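You operate a simulated robot arm through the tools that you are given. There is no shell and no other tool.

You run a simulated robot arm. Do the job below in one go: nothing can be reset, and whatever is moved stays where it is left.

JOB
Cap the rice and bean jars and tighten the sugar jar's loose cap.
Fine: red cap on the rice jar, blue cap on the bean jar.
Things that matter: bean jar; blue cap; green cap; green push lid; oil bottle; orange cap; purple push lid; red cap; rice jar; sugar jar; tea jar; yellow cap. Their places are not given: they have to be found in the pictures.

Only the result counts: the job must be done as asked and must still hold three seconds after the hand-in. Knocking over, shifting, dropping, spilling or breaking anything else fails it. Lids that push on must go on centred and level and be pressed home; caps that screw on are set level and turned clockwise until they are tight.

ROBOT AND FRAMES
A 6-joint arm with a two-finger parallel gripper, fixed in place. Base frame: the origin is at the foot of the arm, x ahead of it, y to its left, z up; the work surface is at about z = 0. Lengths are in mm, angles in degrees, forces in N, time in s.
With the tool pointing down near the work surface it reaches from about 180 to 460 mm from the base axis. Its first joint turns from -70.0 to 70.0 degrees. Payload 1.9 kg.
The TCP is the grasp point between the finger pads, 23 mm short of the fingertips. In the tool frame z runs along the fingers and y along their closing line. Largest opening 94 mm; finger width 38, thickness 10; the body of the gripper, 54 by 96 mm, starts 39 mm behind the TCP.
Orientation is that of the tool frame in the base frame, as [roll, pitch, yaw] about the fixed x, y, z axes, in that order (R = Rz(yaw) Ry(pitch) Rx(roll)). With the fingers straight down and closing along the base's y, the tool's x points along the base's -x, its y along +y and its z along -z.

CONTROLS
- The arm moves only by the tool move_arm. Its argument "moves" is a list that holds one entry, the list of rows, each a list of 6 numbers: the shift along the base's x, y, z in units of 200 mm (1.0 is 200 mm), then the turn, a rotation vector about the base's x, y, z in units of 90 degrees (1.0 is 90 degrees). In form: [[[tx, ty, tz, rx, ry, rz], ...]]. A call has 1 to 20 rows; each row is the pose to reach, as a shift and turn from the pose commanded when the call began. "gripper" is the opening, from 0 (shut) to 1 (fully open), set as the call begins (left out, the last holds). A call with a number of a shift or a turn outside -1 to 1 is refused whole. Each row takes 0.2 s and may step no farther than 50 mm and 8.6 degrees from the row before; otherwise, or with a gripper value out of range, the whole call is refused. Where a pose cannot be reached the arm comes as near as it can. A force on the tool above 40 N (or 10 N above the force at the start of the call, whichever is more), or a blocked arm, ends the call early, and 0.2 s more pass. The fingers move at their own pace (about 108 mm/s each) and stop on an object; they squeeze with about 36 N. The grip force told is the motor's: it shows also when the fingers shut on nothing. Time passes only in rows, and 0.2 s behind the last, so rows that repeat a pose let the fingers close. It gives the time, the measured TCP pose, the force on the tool (base axes), the opening and the grip force at its end, in the units of the frame above (readings bear some noise), with the torque about the TCP (base axes, N m) and any sound that the robot's microphone picked up.
- Cameras (640 x 400 px; columns grow to the right, rows downward): "scene" is fixed at [32.9, 292.1, 433.6]; the picture's right is [-0.93, -0.36, 0.00], its down [-0.17, 0.44, -0.88] and it looks along [0.32, -0.82, -0.48] (base axes); focal length 214 px, centre (320, 200). "wrist" rides on the gripper at [87, 16, -75] in the tool frame; the picture's right is [-0.18, 0.98, 0.00], its down [-0.58, -0.11, -0.81] and it looks along [-0.79, -0.15, 0.59] (tool axes); focal length 243 px, centre (320, 200).
- camera(camera): a new picture of that camera. No time passes.
- pixel_to_xyz(camera, pixels): for up to 12 pixels [column, row] of the newest picture of that camera ("zoom" is the newest enlarged one), the place [x, y, z] in the base frame of the surface seen there, good to about 2 mm. No time passes.
- inspect(camera, box): a new picture of the part [left, top, right, bottom] of that camera's present view, enlarged. No time passes.
- job_done(): hands the job in; it is judged then, once.

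Open the gripper and draw the arm clear of the work before you hand the job in, unless the task says otherwise.

The tools are called after ">>>" as a command line: name --argument value ..., lists and objects as JSON in quotes. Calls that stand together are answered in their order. move_arm: Moves the arm, as the interface text tells. Its arguments: {"type":"object","properties":{"moves":{"type":"array","items":{"type":"array","items":{"type":"array","items":{"type":"number"}}}},"gripper":{"type":"number"}},"required":["moves"]} The other tools are called the same way: camera (camera) takes a picture; pixel_to_xyz (camera, pixels) gives the place of the surface under pixels of a picture; inspect (camera, box) takes an enlarged picture of a part of a camera's view; job_done () hands the job in.

At the start:

```text
time: 0.0
tcp_pos: [240.4, -138.3, 404.3]
orientation: [-180.0, 0.0, 179.9]
contact_force: [-0.3, 0.1, -0.8]
torque: [-0.04, -0.02, -0.04]
opening: 93.8
grip_force: 0.0
```

scene: 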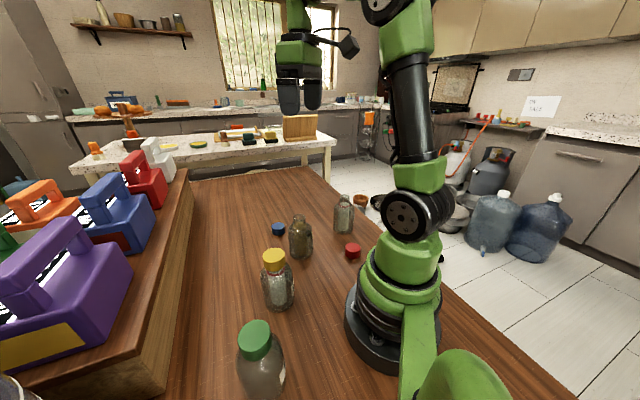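
wrist: 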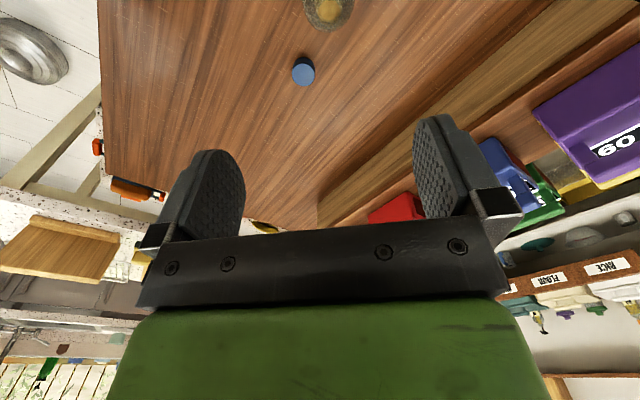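

The scene picture shows jars near (257,345), (277,275), (300,238), (344,213) and loose caps near (277,228) and (352,251). I take enlarged pictures to identify them.

>>> inspect --camera "scene" --box '[200, 180, 400, 305]'

>>> inspect --camera "scene" --box '[160, 275, 360, 400]'

>>> inspect --camera "wrist" --box '[200, 0, 440, 150]'

```text
3.20 times, centred on (300, 242) of scene
```

zoom: 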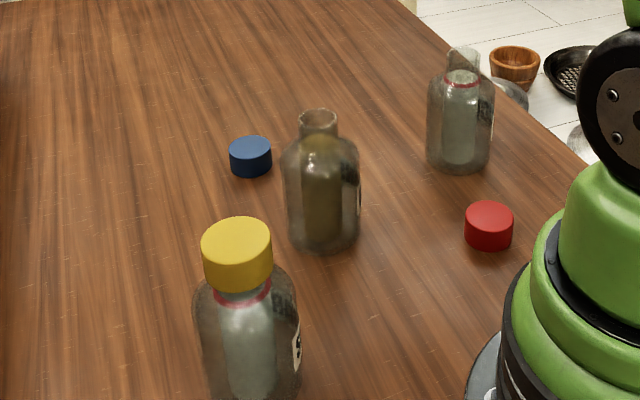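

```text
3.20 times, centred on (260, 338) of scene
```

zoom: 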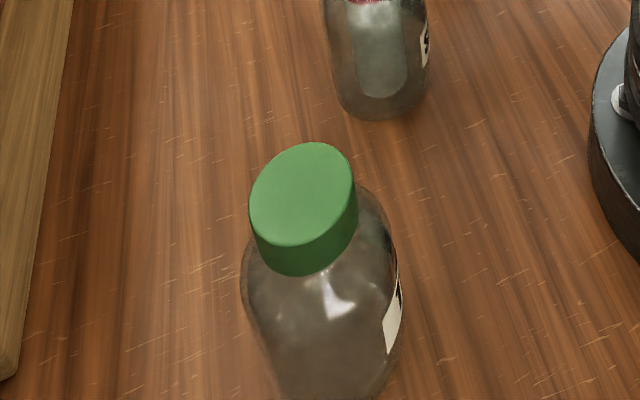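

```text
2.67 times, centred on (320, 75) of wrist
```

zoom: 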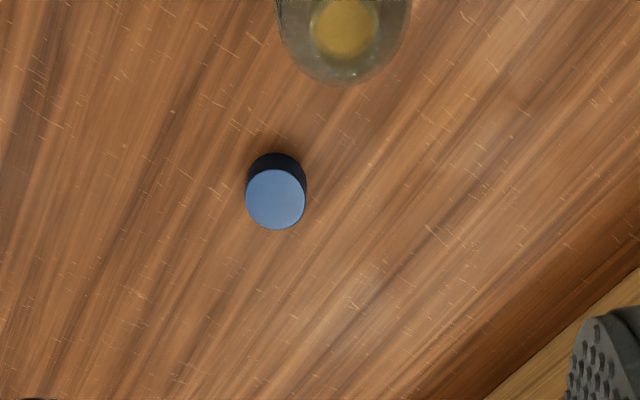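

The labels face away from the scene camera, so I first locate the bodies: jar tops, caps and jar bases in the scene picture.

>>> camera --camera "scene"

>>> pixel_to_xyz --camera "scene" --pixels '[[278, 226], [352, 247], [299, 217], [301, 245], [344, 197], [344, 220], [274, 255], [279, 290], [255, 335], [257, 380], [278, 232], [353, 254]]'

```text
taken
```

scene: 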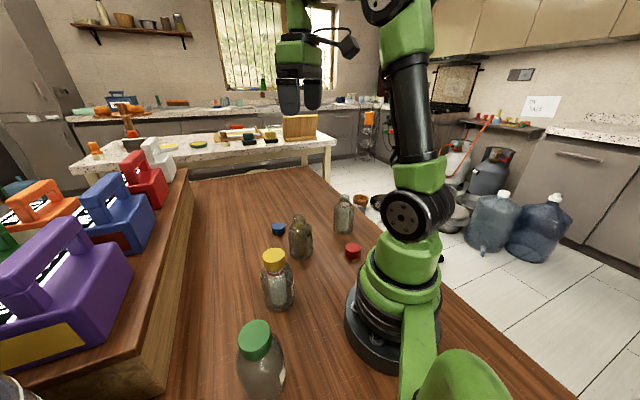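

```text
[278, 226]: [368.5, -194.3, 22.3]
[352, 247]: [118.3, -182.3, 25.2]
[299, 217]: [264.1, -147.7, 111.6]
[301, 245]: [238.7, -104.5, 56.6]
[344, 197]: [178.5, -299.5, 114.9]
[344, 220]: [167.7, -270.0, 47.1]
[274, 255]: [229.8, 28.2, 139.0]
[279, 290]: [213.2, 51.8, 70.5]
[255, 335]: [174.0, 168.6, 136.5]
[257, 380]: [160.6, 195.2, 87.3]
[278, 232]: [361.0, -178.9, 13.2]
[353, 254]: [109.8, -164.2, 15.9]
```

Jars stand at about (222,18), (248,-130), (175,-290) and (165,170); blue cap at (362,-197), red cap at (113,-182). I move the wrist camera lower and behind the jars to read the labels.

>>> move_arm --moves '[[[-0.05, 0.065, -0.16, 0, 0, 0], [-0.1, 0.13, -0.32, 0, 0, 0], [-0.15, 0.195, -0.48, 0, 0, 0], [-0.2, 0.26, -0.64, 0, 0, 0], [-0.25, 0.325, -0.8, 0, 0, 0], [-0.3, 0.39, -0.95, 0, 0, 0]]]'

>>> camera --camera "wrist"

>>> camera --camera "scene"

```text
time: 1.4
tcp_pos: [179.7, -61.1, 214.1]
orientation: [179.9, 0.1, 179.8]
contact_force: [0.1, 0.6, 0.0]
torque: [0.02, 0.01, 0.0]
opening: 93.9
grip_force: 0.0
```

```text
taken
```

wrist: 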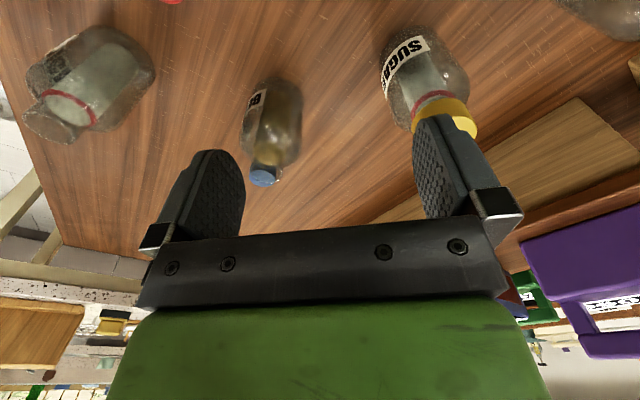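

```text
taken
```

scene: 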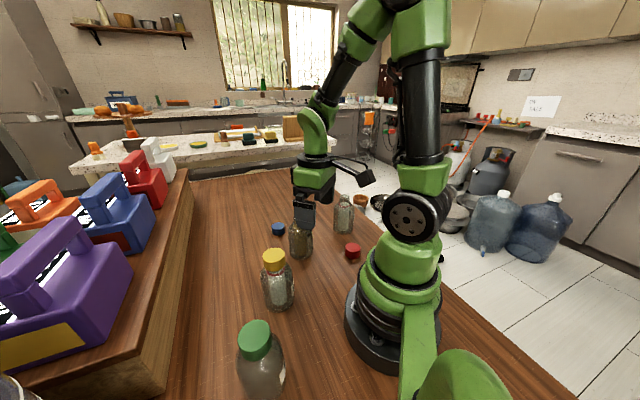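

The jar at (425,80) reads SUGAR and has the yellow cap. I enlarge the others at (90,85) and (273,125).

>>> inspect --camera "wrist" --box '[0, 0, 320, 200]'

>>> inspect --camera "wrist" --box '[340, 0, 640, 188]'

```text
2.00 times, centred on (160, 100) of wrist
```

zoom: 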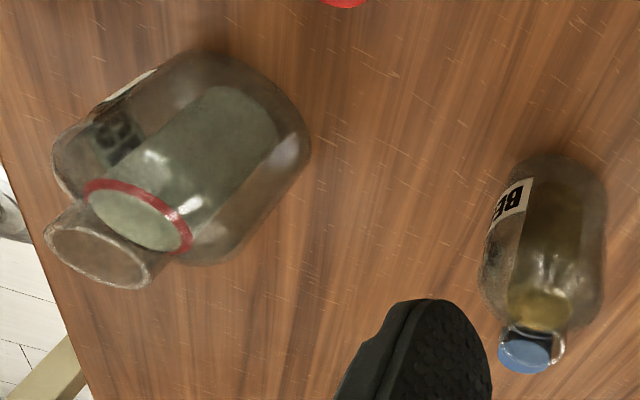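

```text
2.13 times, centred on (490, 94) of wrist
```

zoom: 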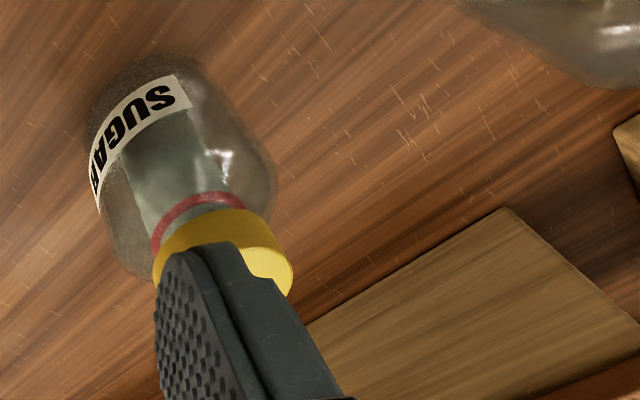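

The jar at (273,125) reads "BE…" (bean) and the jar at (90,85) shows a label facing away with "..CE"-like letters. I zoom closer into the scene picture to measure the sugar cap, jar mouths and caps.

>>> inspect --camera "scene" --box '[245, 235, 309, 275]'

>>> pixel_to_xyz --camera "zoom" --pixels '[[285, 200], [190, 200], [385, 200], [285, 140], [285, 270], [285, 320], [220, 150], [350, 150], [220, 250], [350, 250]]'

```text
10.00 times, centred on (277, 255) of scene
```

zoom: 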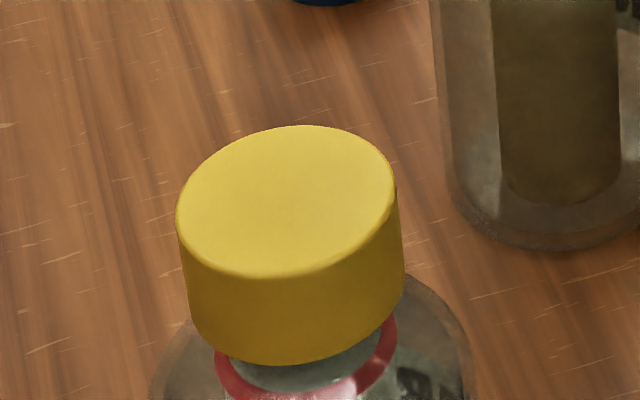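

```text
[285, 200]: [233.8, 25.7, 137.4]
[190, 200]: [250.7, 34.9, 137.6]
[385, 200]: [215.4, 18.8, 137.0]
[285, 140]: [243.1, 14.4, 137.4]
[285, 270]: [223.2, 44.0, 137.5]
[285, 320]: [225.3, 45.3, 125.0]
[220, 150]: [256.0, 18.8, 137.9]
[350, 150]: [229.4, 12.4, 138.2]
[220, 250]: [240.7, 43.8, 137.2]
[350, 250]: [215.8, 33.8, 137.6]
```

The yellow cap is level at z≈137 and centred near (234,26). Next I measure the mouths of the bean jar (299,217) and rice jar (344,197), and both loose caps.

>>> inspect --camera "scene" --box '[268, 205, 332, 245]'

>>> inspect --camera "scene" --box '[312, 183, 376, 223]'

>>> inspect --camera "scene" --box '[320, 230, 384, 270]'

>>> inspect --camera "scene" --box '[225, 300, 289, 400]'

```text
10.00 times, centred on (300, 225) of scene
```

zoom: 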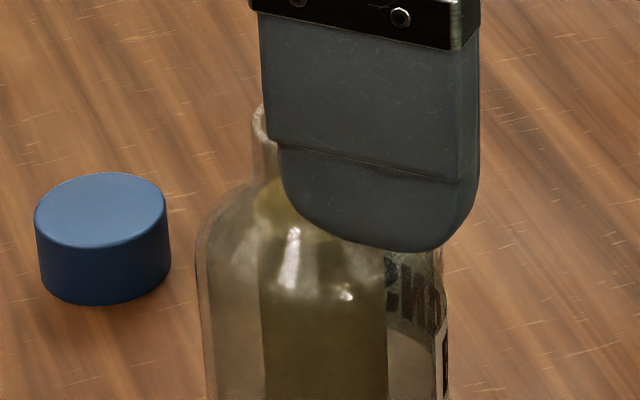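

```text
10.00 times, centred on (344, 203) of scene
```

zoom: 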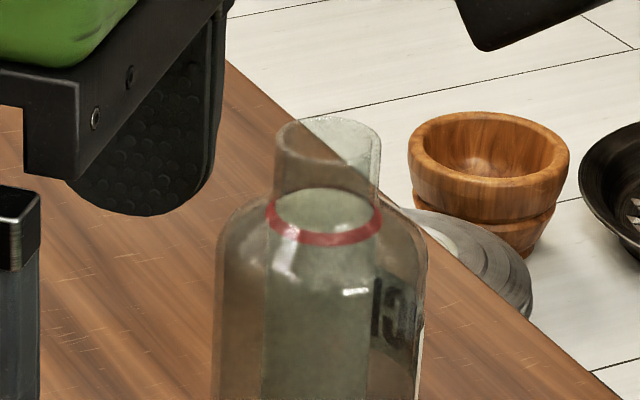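

```text
10.00 times, centred on (352, 250) of scene
```

zoom: 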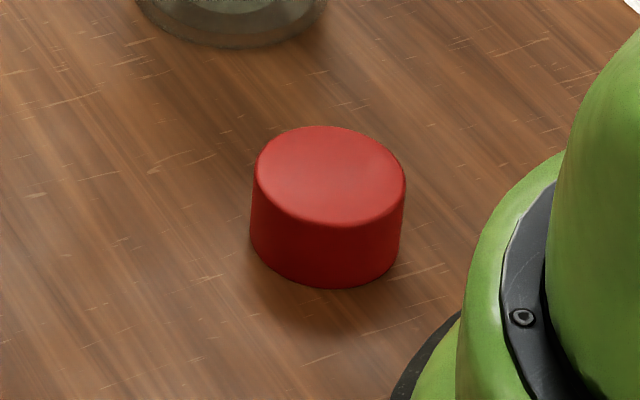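

```text
4.00 times, centred on (257, 350) of scene
```

zoom: 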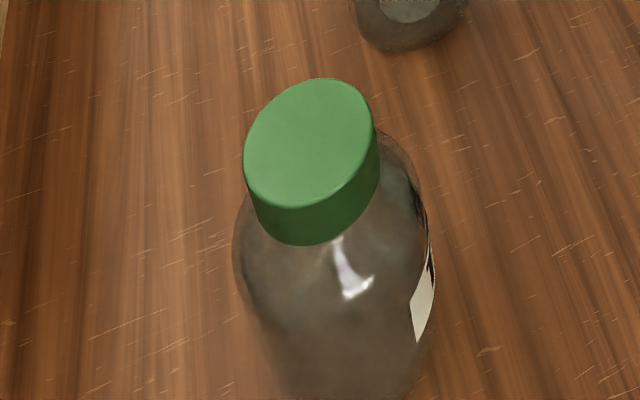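

The rice-looking jar mouth is at (344,197), red cap at (352,247). I move above the sugar cap, keeping the fingertips at about z=177, to measure it from the wrist camera.

>>> move_arm --moves '[[[0.09, 0.144, -0.02, 0, 0, 0], [0.18, 0.288, -0.05, 0, 0, 0], [0.268, 0.4315, -0.07, 0, 0, 0], [0.268, 0.4315, -0.07, 0, 0, 0]]]'

>>> camera --camera "wrist"

>>> inspect --camera "wrist" --box '[240, 60, 400, 160]'

>>> camera --camera "scene"

```text
time: 2.4
tcp_pos: [233.4, 28.8, 199.8]
orientation: [180.0, 0.1, 179.9]
contact_force: [-0.4, 0.1, 0.2]
torque: [0.04, -0.04, 0.0]
opening: 94.1
grip_force: 0.0
```

```text
taken
```

wrist: 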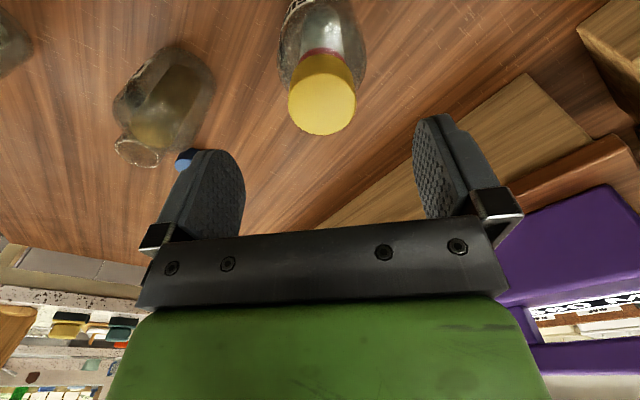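

```text
4.00 times, centred on (320, 110) of wrist
```

zoom: 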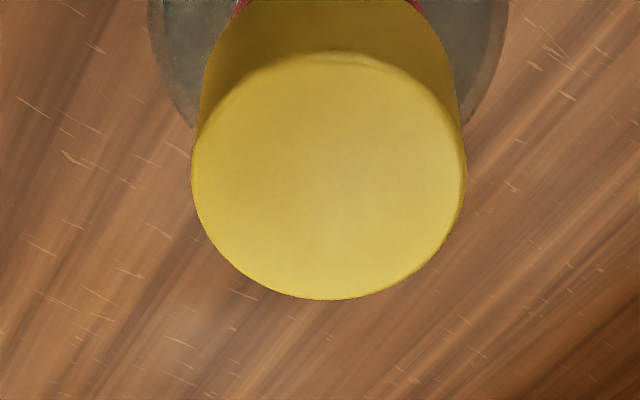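

```text
taken
```

scene: 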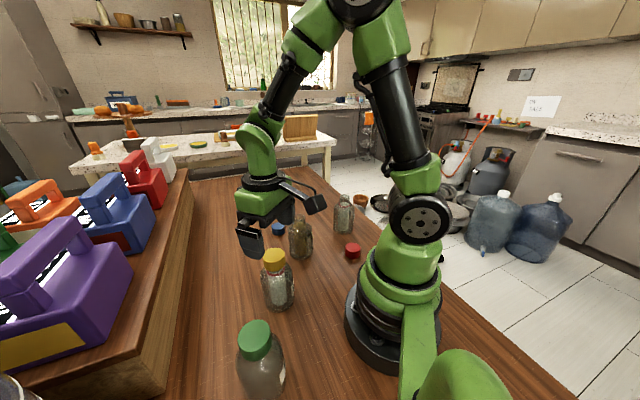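

The yellow cap is seen cleanly in the zoom. I query rim points to fix its centre.

>>> pixel_to_xyz --camera "zoom" --pixels '[[200, 175], [460, 175], [330, 292], [330, 62], [240, 95], [420, 95], [240, 255], [420, 260], [330, 175], [330, 20]]'

>>> pixel_to_xyz --camera "wrist" --pixels '[[323, 50], [300, 60], [340, 58], [318, 20], [205, 185], [440, 180]]'

```text
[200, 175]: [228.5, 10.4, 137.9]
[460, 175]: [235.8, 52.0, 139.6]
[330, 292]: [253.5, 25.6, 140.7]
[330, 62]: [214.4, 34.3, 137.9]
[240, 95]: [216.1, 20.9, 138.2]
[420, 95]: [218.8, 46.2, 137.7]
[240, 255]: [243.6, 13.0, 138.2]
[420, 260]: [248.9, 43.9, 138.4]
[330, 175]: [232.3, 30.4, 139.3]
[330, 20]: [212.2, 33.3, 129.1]
```

```text
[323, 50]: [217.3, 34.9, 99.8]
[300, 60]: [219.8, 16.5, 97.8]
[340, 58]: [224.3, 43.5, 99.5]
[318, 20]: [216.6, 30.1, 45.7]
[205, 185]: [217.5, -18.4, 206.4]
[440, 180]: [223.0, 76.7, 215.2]
```

Cap centre comes out near (233,29), diameter 44, top z≈138. I pre-turn the hand +70° (for clockwise travel) and descend around the cap with fingers open, TCP to z≈140.

>>> move_arm --moves '[[[0, 0.012, 0, 0, 0, 0.0864], [0, 0.012, 0, 0, 0, 0.1728], [0, 0.012, 0, 0, 0, 0.2592], [0, 0.012, 0, 0, 0, 0.3456], [0, 0.012, 0, 0, 0, 0.432], [0, 0.012, 0, 0, 0, 0.5184], [0, 0.012, 0, 0, 0, 0.6048], [0, 0.012, 0, 0, 0, 0.6912], [0, 0.012, 0, 0, 0, 0.7776], [0, 0.012, -0.1, 0, 0, 0.7776], [0, 0.012, -0.2, 0, 0, 0.7776], [0, 0.012, -0.3, 0, 0, 0.7776], [0, 0.012, -0.3, 0, 0, 0.7776]]]' --gripper 1

>>> camera --camera "wrist"

>>> inspect --camera "scene" --box '[210, 215, 338, 295]'

```text
time: 5.2
tcp_pos: [232.1, 28.8, 139.9]
orientation: [-180.0, 0.1, -110.2]
contact_force: [-0.7, -0.1, 0.2]
torque: [-0.03, -0.02, 0.01]
opening: 94.0
grip_force: 0.1
```

```text
taken
```

wrist: 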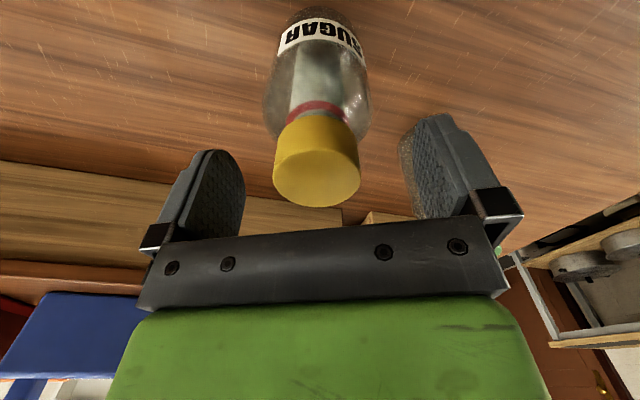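

```text
5.00 times, centred on (274, 255) of scene
```

zoom: 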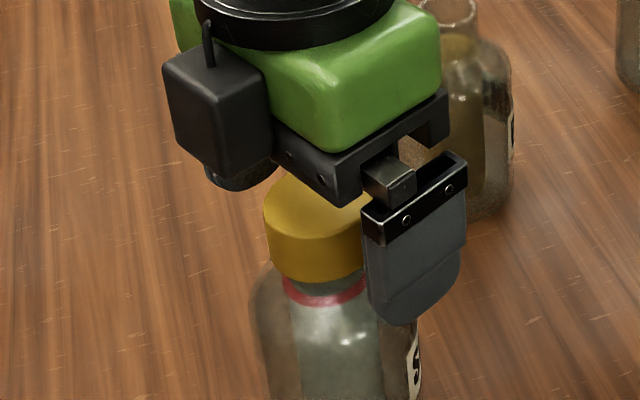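

The cap sits between the fingers at (317,175) in the wrist picture. I double check its centre from this angle before closing.

>>> pixel_to_xyz --camera "wrist" --pixels '[[316, 153], [316, 204], [277, 183], [356, 183], [286, 163], [347, 166], [316, 130]]'

```text
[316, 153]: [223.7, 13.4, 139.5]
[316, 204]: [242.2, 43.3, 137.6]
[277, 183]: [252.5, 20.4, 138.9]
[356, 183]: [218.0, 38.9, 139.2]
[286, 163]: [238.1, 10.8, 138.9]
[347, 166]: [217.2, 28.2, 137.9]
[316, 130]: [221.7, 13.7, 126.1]
```

Cap centre (234,29) agrees with the TCP. I close the fingers on the cap.

>>> move_arm --moves '[[[0, 0, 0, 0, 0, 0], [0, 0, 0, 0, 0, 0], [0, 0, 0, 0, 0, 0], [0, 0, 0, 0, 0, 0]]]' --gripper 0

```text
time: 6.2
tcp_pos: [233.1, 27.6, 139.6]
orientation: [-179.9, 0.0, -110.0]
contact_force: [1.4, -0.9, 0.2]
torque: [0.02, -0.09, 0.02]
opening: 41.3
grip_force: 35.6
```

The fingers hold the cap at 41 mm with 36 N. I turn clockwise by 32° and watch the torque.

>>> move_arm --moves '[[[0, 0, 0, 0, 0, -0.0889], [0, 0, 0, 0, 0, -0.1778], [0, 0, 0, 0, 0, -0.2667], [0, 0, 0, 0, 0, -0.3556]]]'

>>> inspect --camera "scene" --box '[210, 215, 338, 295]'

```text
time: 7.2
tcp_pos: [233.5, 28.5, 139.6]
orientation: [-180.0, 0.1, -142.2]
contact_force: [-1.0, 1.1, -2.4]
torque: [0.04, 0.14, 0.02]
opening: 41.3
grip_force: 36.5
```

```text
5.00 times, centred on (274, 255) of scene
```

zoom: 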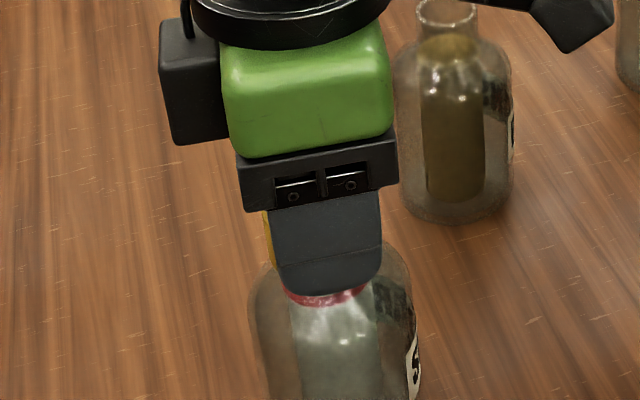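

No resisting torque yet; the jar itself has not turned. I continue clockwise 56° more, following slightly downward.

>>> move_arm --moves '[[[0, 0, -0.0006, 0, 0, -0.0889], [0, 0, -0.001, 0, 0, -0.1778], [0, 0, -0.0014, 0, 0, -0.2667], [0, 0, -0.0018, 0, 0, -0.3556], [0, 0, -0.0022, 0, 0, -0.4444], [0, 0, -0.0026, 0, 0, -0.5333], [0, 0, -0.003, 0, 0, -0.6222]]]'

>>> inspect --camera "scene" --box '[210, 215, 338, 295]'

```text
time: 8.8
tcp_pos: [233.2, 28.3, 139.9]
orientation: [-179.9, 0.1, 161.7]
contact_force: [0.1, 0.8, -4.5]
torque: [0.02, 0.02, 0.02]
opening: 41.2
grip_force: 35.6
```

```text
5.00 times, centred on (274, 255) of scene
```

zoom: 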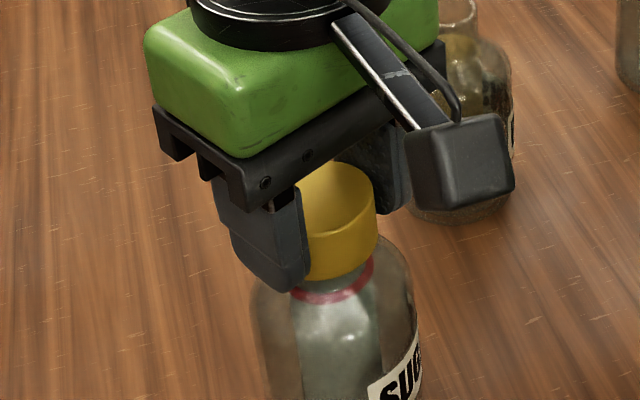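

The label has begun to face the camera, so the jar is turning with the cap, and the force of -4.5 N shows I am lifting it slightly. I press down in small steps to load the jar on the table.

>>> move_arm --moves '[[[0, 0, -0.005, 0, 0, 0], [0, 0, -0.01, 0, 0, 0], [0, 0, -0.01, 0, 0, 0]]]'

```text
time: 9.6
tcp_pos: [233.2, 29.7, 139.2]
orientation: [180.0, 0.2, 161.8]
contact_force: [-4.6, 4.2, 23.0]
torque: [0.12, 0.09, -0.03]
opening: 41.4
grip_force: 36.3
```

Now 23 N presses on the jar. I turn clockwise 32° more and look at the torque and the label.

>>> move_arm --moves '[[[0, 0, 0, 0, 0, -0.0889], [0, 0, 0, 0, 0, -0.1778], [0, 0, 0, 0, 0, -0.2667], [0, 0, 0, 0, 0, -0.3556]]]'

>>> inspect --camera "scene" --box '[210, 215, 338, 295]'

```text
time: 10.6
tcp_pos: [233.0, 29.4, 136.8]
orientation: [-179.9, 0.3, 129.8]
contact_force: [3.8, -0.6, 12.4]
torque: [-0.2, -0.35, 0.28]
opening: 41.4
grip_force: 35.5
```

```text
5.00 times, centred on (274, 255) of scene
```

zoom: 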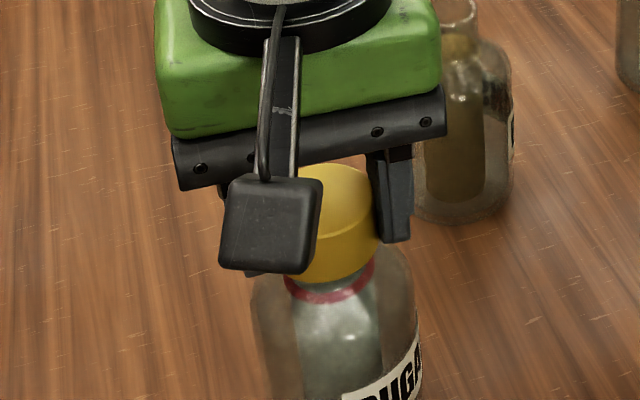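

Torque has risen to 0.28 N m with 12 N of press, and the jar slipped round a little. I press harder (~25–30 N) before turning on.

>>> move_arm --moves '[[[0, 0, -0.003, 0, 0, 0], [0, 0, -0.006, 0, 0, 0], [0, 0, -0.006, 0, 0, 0]]]'

```text
time: 11.1
tcp_pos: [233.8, 29.8, 137.9]
orientation: [-179.9, 0.3, 129.7]
contact_force: [-2.1, -2.5, 5.9]
torque: [-0.06, 0.07, 0.05]
opening: 41.2
grip_force: 36.0
stopped in row 2: the force on the tool passed its limit at 44 N (the readings are from after the stop); the commanded pose is now the measured one
```

The press peaked over 40 N and stopped; the hold is still good (41.2 mm). I press again in finer steps.

>>> move_arm --moves '[[[0, 0, -0.002, 0, 0, 0], [0, 0, -0.004, 0, 0, 0], [0, 0, -0.004, 0, 0, 0]]]'

>>> inspect --camera "scene" --box '[210, 215, 338, 295]'

```text
time: 11.7
tcp_pos: [233.6, 30.3, 137.3]
orientation: [-179.9, 0.2, 129.6]
contact_force: [-2.3, -2.9, 8.0]
torque: [-0.03, 0.12, 0.03]
opening: 41.3
grip_force: 36.1
stopped in row 2: the force on the tool passed its limit at 43 N (the readings are from after the stop); the commanded pose is now the measured one
```

```text
5.00 times, centred on (274, 255) of scene
```

zoom: 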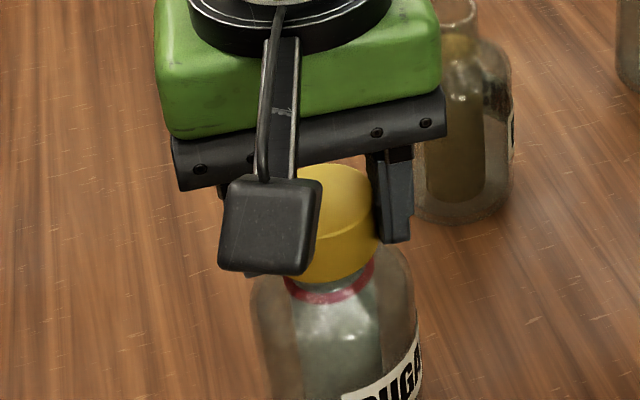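

Contact is stiffer than thought; force now 8 N. I turn clockwise 24° with a tiny downward follow.

>>> move_arm --moves '[[[0, 0, -0.0005, 0, 0, -0.06], [0, 0, -0.001, 0, 0, -0.12], [0, 0, -0.0013, 0, 0, -0.18], [0, 0, -0.0016, 0, 0, -0.24]]]'

>>> inspect --camera "scene" --box '[210, 215, 338, 295]'

```text
time: 12.7
tcp_pos: [233.1, 30.0, 137.6]
orientation: [-180.0, 0.1, 108.0]
contact_force: [1.0, -1.1, 0.9]
torque: [-0.04, -0.04, 0.1]
opening: 41.0
grip_force: 36.0
```

```text
5.00 times, centred on (274, 255) of scene
```

zoom: 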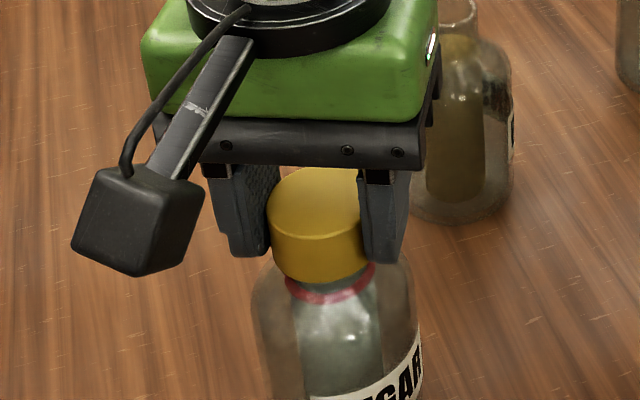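

The jar turned along again when the press fell to 1 N. I press 0.5 mm first (about 25 N), then turn with a faster downward follow.

>>> move_arm --moves '[[[0, 0, -0.0012, 0, 0, 0], [0, 0, -0.0025, 0, 0, 0], [0, 0, -0.0025, 0, 0, 0]]]'

```text
time: 13.4
tcp_pos: [235.0, 29.9, 137.6]
orientation: [179.9, 0.4, 108.0]
contact_force: [-2.6, -0.1, 7.3]
torque: [-0.08, 0.13, 0.04]
opening: 41.5
grip_force: 35.7
stopped in row 3: the force on the tool passed its limit at 42 N (the readings are from after the stop); the commanded pose is now the measured one
```

The stop shows an even stiffer contact. I try only 0.2 mm more and read the held force.

>>> move_arm --moves '[[[0, 0, -0.0005, 0, 0, 0], [0, 0, -0.001, 0, 0, 0], [0, 0, -0.001, 0, 0, 0]]]'

```text
time: 14.2
tcp_pos: [233.9, 28.6, 135.3]
orientation: [-180.0, 0.2, 107.9]
contact_force: [-5.6, 2.9, 22.3]
torque: [-0.01, 0.24, 0.01]
opening: 41.3
grip_force: 36.0
```

22 N held. Now I turn clockwise 24° with a tiny follow and check.

>>> move_arm --moves '[[[0, 0, -0.0002, 0, 0, -0.0889], [0, 0, -0.0005, 0, 0, -0.1778], [0, 0, -0.0008, 0, 0, -0.2667]]]'

>>> inspect --camera "scene" --box '[210, 215, 338, 295]'

```text
time: 15.1
tcp_pos: [235.3, 28.9, 136.5]
orientation: [179.9, 0.2, 83.8]
contact_force: [-0.6, -1.9, 33.2]
torque: [-0.16, 0.12, 0.54]
opening: 41.3
grip_force: 35.5
```

```text
5.00 times, centred on (274, 255) of scene
```

zoom: 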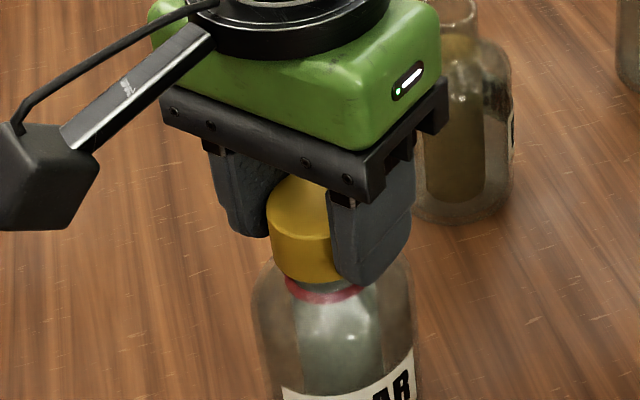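

Torque is now 0.54 N m at 33 N press, yet the label moved to "AR", so the jar slips on the table under the torque: the cap is likely near tight. I check the cap top height in this zoom.

>>> pixel_to_xyz --camera "zoom" --pixels '[[300, 195], [295, 215], [285, 210], [310, 185], [300, 250], [310, 275], [325, 292], [320, 284]]'

>>> inspect --camera "scene" --box '[245, 235, 309, 275]'

>>> camera --camera "wrist"

```text
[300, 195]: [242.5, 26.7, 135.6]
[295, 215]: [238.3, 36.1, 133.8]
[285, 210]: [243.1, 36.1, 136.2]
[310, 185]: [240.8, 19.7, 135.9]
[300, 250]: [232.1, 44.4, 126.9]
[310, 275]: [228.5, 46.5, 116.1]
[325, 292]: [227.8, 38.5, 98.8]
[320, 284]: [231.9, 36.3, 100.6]
```

```text
10.00 times, centred on (277, 255) of scene
```

zoom: 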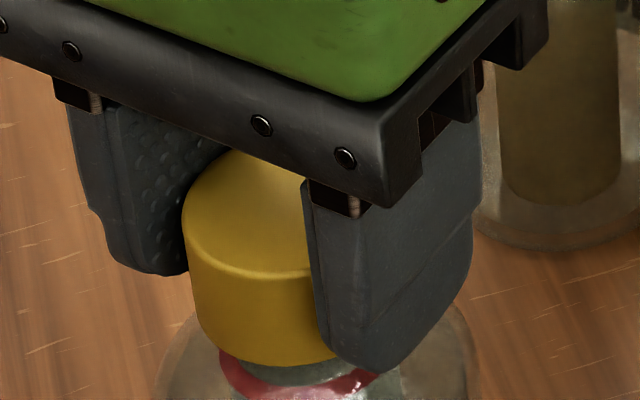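

```text
taken
```

wrist: 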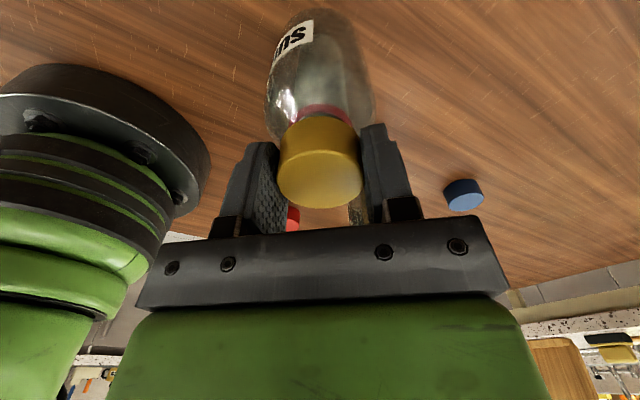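

In the wrist view, label position relative to the hand tells how far the cap has turned on the jar (about 75° so far). I take a zoomed baseline of the label around (300,50).

>>> inspect --camera "wrist" --box '[240, 0, 400, 100]'

```text
4.00 times, centred on (320, 50) of wrist
```

zoom: 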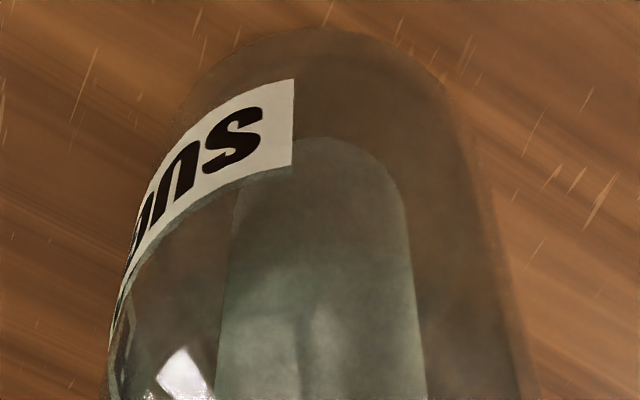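

Baseline: the label's S edge is at zoom column 294. I turn 16° more under the present press and compare.

>>> move_arm --moves '[[[0, 0, 0, 0, 0, -0.06], [0, 0, 0, 0, 0, -0.12], [0, 0, 0, 0, 0, -0.18]]]'

>>> inspect --camera "wrist" --box '[240, 0, 400, 100]'

```text
time: 15.8
tcp_pos: [234.1, 30.6, 136.5]
orientation: [179.9, 0.2, 67.6]
contact_force: [0.1, 0.5, 11.9]
torque: [0.05, 0.02, 0.23]
opening: 41.1
grip_force: 35.6
```

```text
4.00 times, centred on (320, 50) of wrist
```

zoom: 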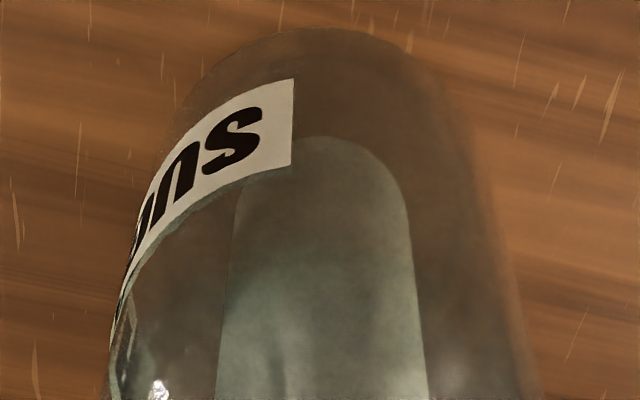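

The label stays at column 294, so cap and jar now turn as one: no more thread travel at 0.2–0.5 N m. I press once more and turn a little to confirm at higher torque.

>>> move_arm --moves '[[[0, 0, -0.0006, 0, 0, 0], [0, 0, -0.001, 0, 0, 0]]]'

```text
time: 16.4
tcp_pos: [234.4, 28.6, 136.3]
orientation: [179.9, 0.2, 67.7]
contact_force: [-8.1, 3.7, 28.6]
torque: [0.16, 0.47, 0.08]
opening: 41.3
grip_force: 36.0
```

>>> move_arm --moves '[[[0, 0, -0.0001, 0, 0, -0.06], [0, 0, -0.0002, 0, 0, -0.12]]]'

>>> inspect --camera "wrist" --box '[240, 0, 400, 100]'

```text
time: 17.1
tcp_pos: [234.0, 29.0, 136.7]
orientation: [180.0, 0.2, 56.9]
contact_force: [1.0, -0.6, 1.1]
torque: [0.0, -0.05, 0.12]
opening: 41.3
grip_force: 36.0
```

```text
4.00 times, centred on (320, 50) of wrist
```

zoom: 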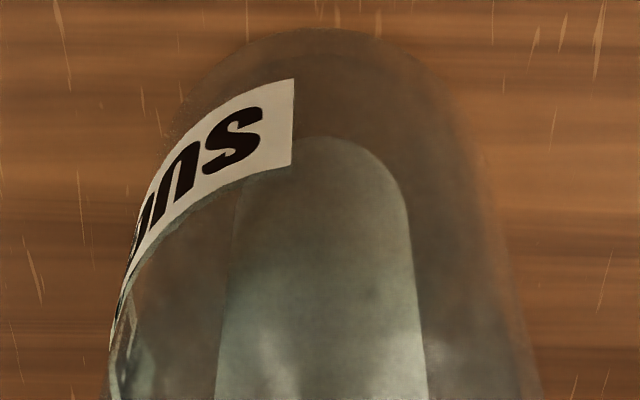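

Again no relative motion. I zoom into the scene to compare the cap's skirt-to-ring gap with the start picture.

>>> inspect --camera "scene" --box '[245, 235, 309, 275]'

>>> inspect --camera "scene" --box '[245, 250, 309, 310]'

```text
10.00 times, centred on (277, 255) of scene
```

zoom: 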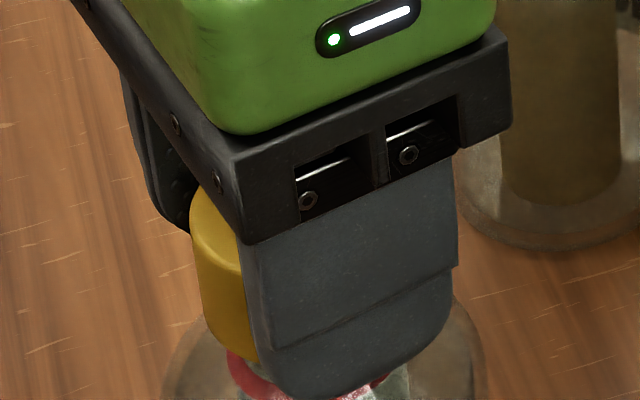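

```text
6.67 times, centred on (277, 280) of scene
```

zoom: 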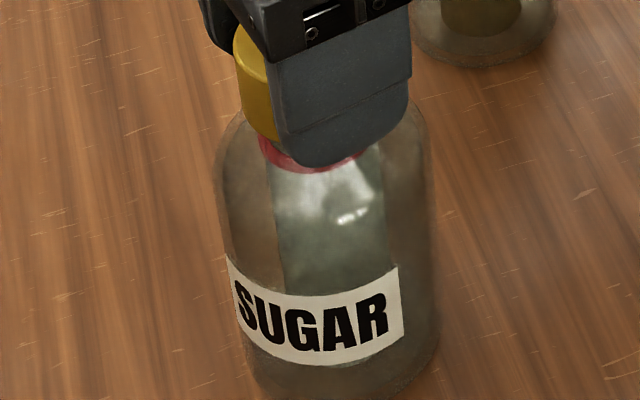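

I release, rise clear and look at the cap squarely to see how far it has gone down.

>>> move_arm --moves '[[[0, 0, 0, 0, 0, 0], [0, 0, 0, 0, 0, 0], [0, 0, 0.05, 0, 0, 0], [0, 0, 0.15, 0, 0, 0.06], [0, 0, 0.3, 0, 0, 0.14], [0, 0, 0.4, 0, 0, 0.22], [0, 0, 0.4, 0, 0, 0.3]]]' --gripper 1

>>> inspect --camera "scene" --box '[245, 235, 309, 275]'

>>> camera --camera "wrist"

```text
time: 18.6
tcp_pos: [233.6, 30.4, 215.6]
orientation: [179.9, 0.1, 84.2]
contact_force: [0.2, 0.2, 0.2]
torque: [0.01, 0.01, 0.01]
opening: 93.9
grip_force: 0.1
```

```text
10.00 times, centred on (277, 255) of scene
```

zoom: 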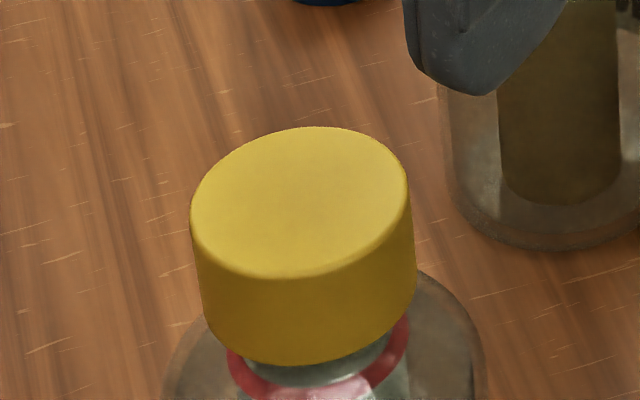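

```text
taken
```

wrist: 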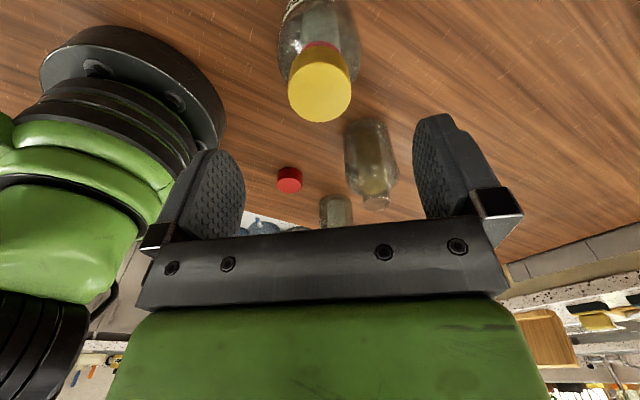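

The cap-to-ring gap looks unchanged, and the jar sits ~2 mm nearer the base. I measure the cap top height and centre again.

>>> inspect --camera "scene" --box '[245, 235, 309, 275]'

>>> pixel_to_xyz --camera "zoom" --pixels '[[300, 203], [205, 203], [395, 203], [300, 140], [300, 270], [300, 320], [300, 350], [310, 376], [255, 375], [395, 340], [240, 152], [360, 250]]'

>>> pixel_to_xyz --camera "wrist" --pixels '[[320, 65], [320, 119], [290, 93], [349, 93], [300, 72], [342, 72], [320, 88]]'

```text
10.00 times, centred on (277, 255) of scene
```

zoom: 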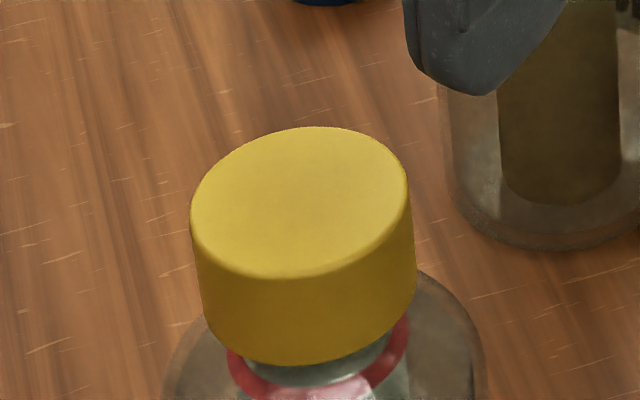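

```text
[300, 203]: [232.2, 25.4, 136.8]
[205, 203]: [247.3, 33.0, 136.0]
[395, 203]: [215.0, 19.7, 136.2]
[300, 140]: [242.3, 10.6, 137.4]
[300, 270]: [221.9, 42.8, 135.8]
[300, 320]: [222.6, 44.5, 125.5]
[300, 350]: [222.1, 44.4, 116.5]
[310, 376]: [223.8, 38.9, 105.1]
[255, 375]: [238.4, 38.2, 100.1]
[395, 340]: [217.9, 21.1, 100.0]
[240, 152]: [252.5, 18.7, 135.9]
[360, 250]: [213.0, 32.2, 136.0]
```

```text
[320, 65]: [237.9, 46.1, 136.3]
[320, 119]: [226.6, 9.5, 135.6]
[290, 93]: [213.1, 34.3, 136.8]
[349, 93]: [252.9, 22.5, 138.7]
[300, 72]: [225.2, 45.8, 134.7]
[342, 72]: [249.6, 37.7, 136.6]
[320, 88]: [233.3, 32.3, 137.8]
```

Cap top fell about 1.2 mm. I measure the rice jar's rim and ring for comparison, and the green-capped jar's neck.

>>> inspect --camera "scene" --box '[312, 183, 376, 223]'

>>> pixel_to_xyz --camera "zoom" --pixels '[[330, 118], [330, 153], [277, 135], [378, 135], [325, 242], [270, 212], [380, 212], [325, 200], [325, 180], [325, 300], [325, 230]]'

>>> inspect --camera "scene" --box '[220, 310, 300, 360]'

>>> pixel_to_xyz --camera "zoom" --pixels '[[260, 205], [180, 290], [270, 370], [300, 395], [385, 290], [390, 310], [170, 150], [370, 130], [300, 90]]'

```text
10.00 times, centred on (344, 203) of scene
```

zoom: 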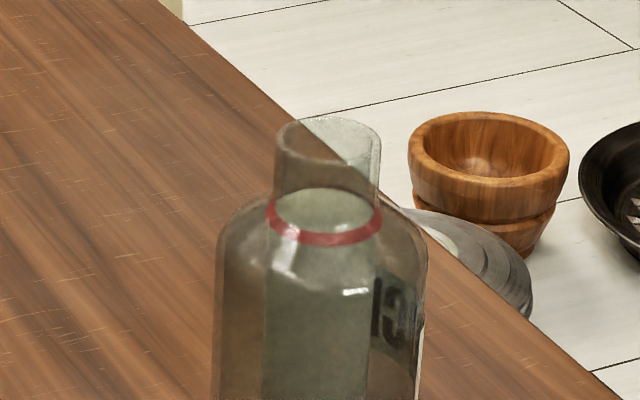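

```text
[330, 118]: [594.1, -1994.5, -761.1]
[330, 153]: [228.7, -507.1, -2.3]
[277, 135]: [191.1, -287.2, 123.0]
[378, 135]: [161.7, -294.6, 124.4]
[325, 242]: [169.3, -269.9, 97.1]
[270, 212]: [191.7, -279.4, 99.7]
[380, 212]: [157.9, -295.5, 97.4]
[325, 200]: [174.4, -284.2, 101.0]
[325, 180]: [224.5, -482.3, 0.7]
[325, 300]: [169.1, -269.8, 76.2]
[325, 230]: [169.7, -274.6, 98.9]
```

```text
8.00 times, centred on (260, 335) of scene
```

zoom: 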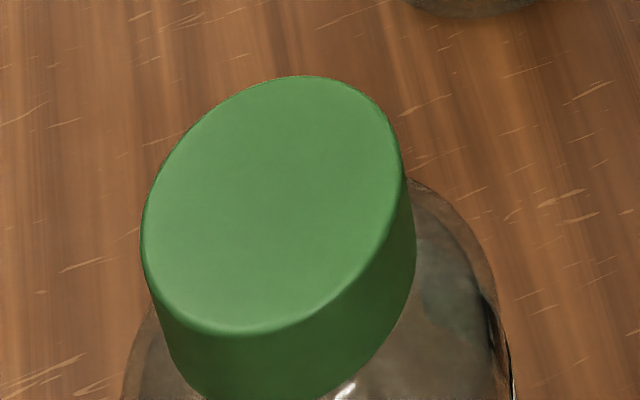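

```text
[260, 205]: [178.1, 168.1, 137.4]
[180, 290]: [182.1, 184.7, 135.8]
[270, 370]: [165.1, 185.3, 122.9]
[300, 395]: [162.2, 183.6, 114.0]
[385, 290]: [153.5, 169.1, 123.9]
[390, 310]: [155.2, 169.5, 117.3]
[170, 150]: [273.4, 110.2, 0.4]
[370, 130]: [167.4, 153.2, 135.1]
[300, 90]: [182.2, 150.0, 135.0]
```

The rice and sugar jars are alike (ring at z≈100, rim ≈124), and the sugar cap now sits at 136.3, the same height as the tight-looking green cap (~135.8), so the sugar cap looks tight. I now move towards the blue cap and look at it and the bean jar.

>>> move_arm --moves '[[[0.05, -0.08, 0, 0, 0, 0.085], [0.1, -0.16, 0, 0, 0, 0.17], [0.15, -0.24, 0, 0, 0, 0.255], [0.2, -0.32, 0, 0, 0, 0.34], [0.25, -0.4, 0, 0, 0, 0.425], [0.3, -0.48, 0, 0, 0, 0.51], [0.35, -0.56, 0, 0, 0, 0.595], [0.4, -0.64, -0.03, 0, 0, 0.68], [0.45, -0.72, -0.06, 0, 0, 0.765], [0.5, -0.8, -0.1, 0, 0, 0.85], [0.55, -0.88, -0.15, 0, 0, 0.935], [0.6, -0.96, -0.2, 0, 0, 1.0], [0.6, -0.96, -0.2, 0, 0, 1.0]]]'

>>> camera --camera "wrist"

>>> camera --camera "scene"

```text
time: 21.4
tcp_pos: [354.2, -161.2, 176.7]
orientation: [179.9, 0.2, 174.1]
contact_force: [-0.8, 0.0, -0.8]
torque: [0.0, 0.03, 0.0]
opening: 94.2
grip_force: 0.1
```

```text
taken
```

wrist: 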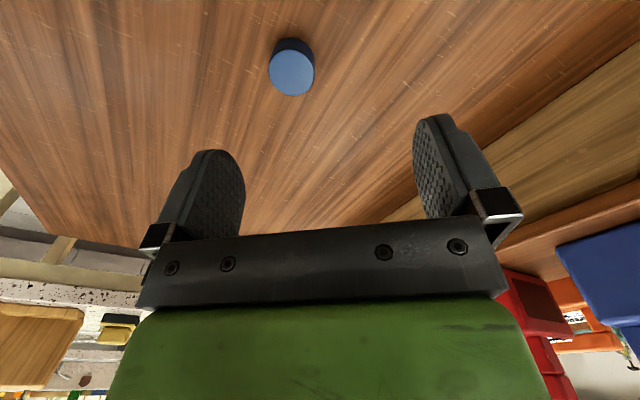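

```text
taken
```

scene: 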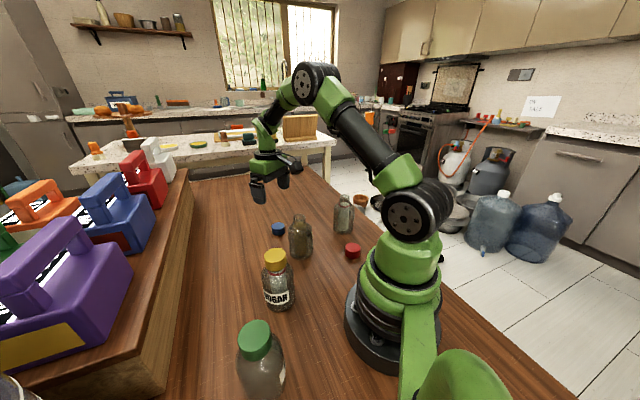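

The blue cap is seen at (291,70) in the wrist view. I zoom for its rim points and also measure the bean jar mouth from the scene camera.

>>> inspect --camera "wrist" --box '[256, 30, 336, 80]'

>>> inspect --camera "wrist" --box '[251, 30, 331, 100]'

>>> inspect --camera "scene" --box '[268, 205, 332, 245]'

>>> pixel_to_xyz --camera "wrist" --pixels '[[270, 72], [313, 72], [291, 51], [291, 94], [276, 58], [307, 87], [307, 58], [276, 87], [291, 72]]'

```text
8.00 times, centred on (296, 55) of wrist
```

zoom: 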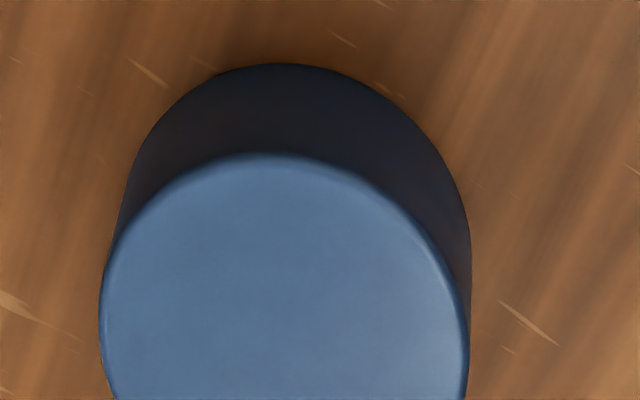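

```text
5.71 times, centred on (291, 65) of wrist
```

zoom: 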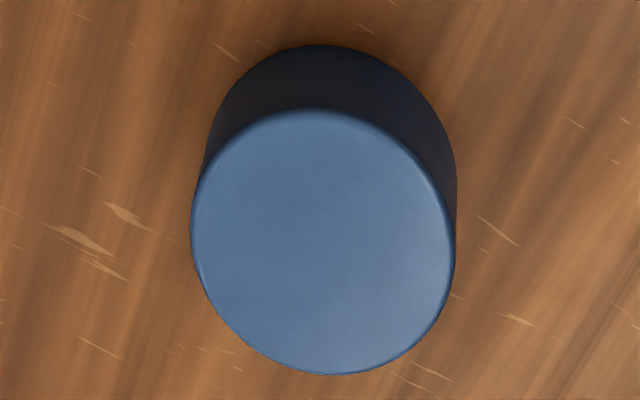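

```text
10.00 times, centred on (300, 225) of scene
```

zoom: 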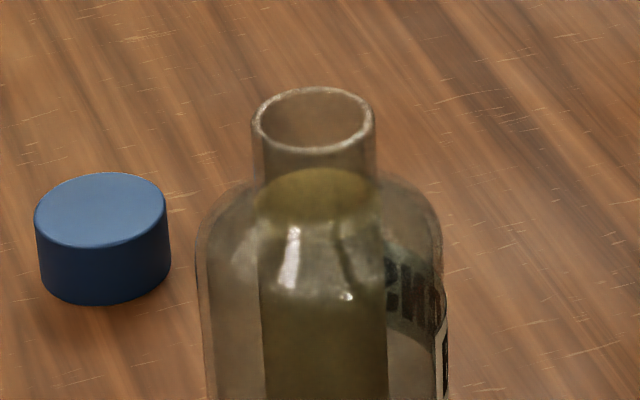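

```text
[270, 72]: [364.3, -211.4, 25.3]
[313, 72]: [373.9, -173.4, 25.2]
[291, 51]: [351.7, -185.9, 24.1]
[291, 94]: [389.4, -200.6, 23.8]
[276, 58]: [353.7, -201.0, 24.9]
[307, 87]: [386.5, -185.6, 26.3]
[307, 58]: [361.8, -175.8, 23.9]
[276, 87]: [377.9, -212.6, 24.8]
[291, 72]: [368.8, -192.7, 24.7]
```

Blue cap centre is (370,-193), top z≈25, diameter ~41. Now rim points of the bean jar mouth in the scene zoom.

>>> pixel_to_xyz --camera "zoom" --pixels '[[255, 122], [371, 124], [315, 150], [318, 90], [262, 140], [366, 142], [280, 150], [350, 150], [258, 180], [376, 180], [315, 160], [315, 170]]'

```text
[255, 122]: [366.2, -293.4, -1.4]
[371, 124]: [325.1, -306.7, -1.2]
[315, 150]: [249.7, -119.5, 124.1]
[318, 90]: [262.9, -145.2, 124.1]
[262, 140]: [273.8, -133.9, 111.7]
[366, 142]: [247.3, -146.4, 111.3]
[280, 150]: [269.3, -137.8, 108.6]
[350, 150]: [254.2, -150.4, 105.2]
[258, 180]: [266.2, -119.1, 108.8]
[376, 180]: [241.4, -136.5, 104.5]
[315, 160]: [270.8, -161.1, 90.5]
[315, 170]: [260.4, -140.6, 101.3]
```

Bean mouth centre is about (256,-132) with rim z≈124. I descend around the blue cap with fingers open, TCP to z≈29 (tips ~6 mm above table).

>>> move_arm --moves '[[[0.04, -0.08, -0.13, 0, 0, 0], [0.079, -0.16, -0.28, 0, 0, 0], [0.079, -0.16, -0.43, 0, 0, 0], [0.079, -0.16, -0.58, 0, 0, 0], [0.079, -0.16, -0.66, 0, 0, 0], [0.079, -0.16, -0.738, 0, 0, 0], [0.079, -0.16, -0.738, 0, 0, 0]]]' --gripper 1

>>> camera --camera "wrist"

```text
time: 23.1
tcp_pos: [370.0, -193.7, 29.6]
orientation: [179.8, 0.2, 173.9]
contact_force: [-0.8, -0.2, 0.5]
torque: [-0.03, 0.02, -0.02]
opening: 94.2
grip_force: 0.1
```

```text
taken
```

wrist: 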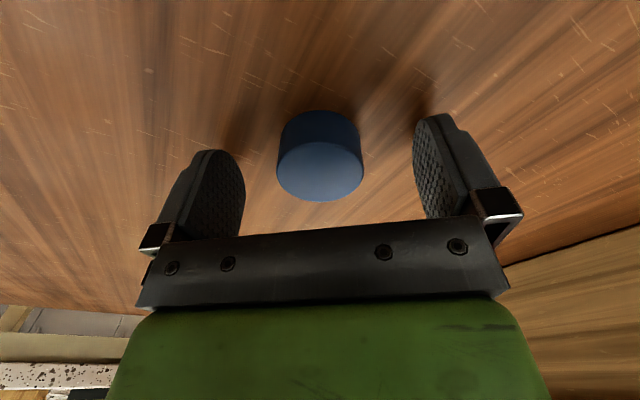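

The cap is between the fingers at (320,160). I close to centre it along y.

>>> move_arm --moves '[[[0, 0, 0, 0, 0, 0], [0, 0, 0, 0, 0, 0], [0, 0, 0, 0, 0, 0]]]' --gripper 0

```text
time: 23.9
tcp_pos: [370.1, -194.6, 28.0]
orientation: [179.9, 0.2, 174.1]
contact_force: [0.1, -0.4, -0.3]
torque: [0.01, 0.03, -0.01]
opening: 41.6
grip_force: 36.2
```

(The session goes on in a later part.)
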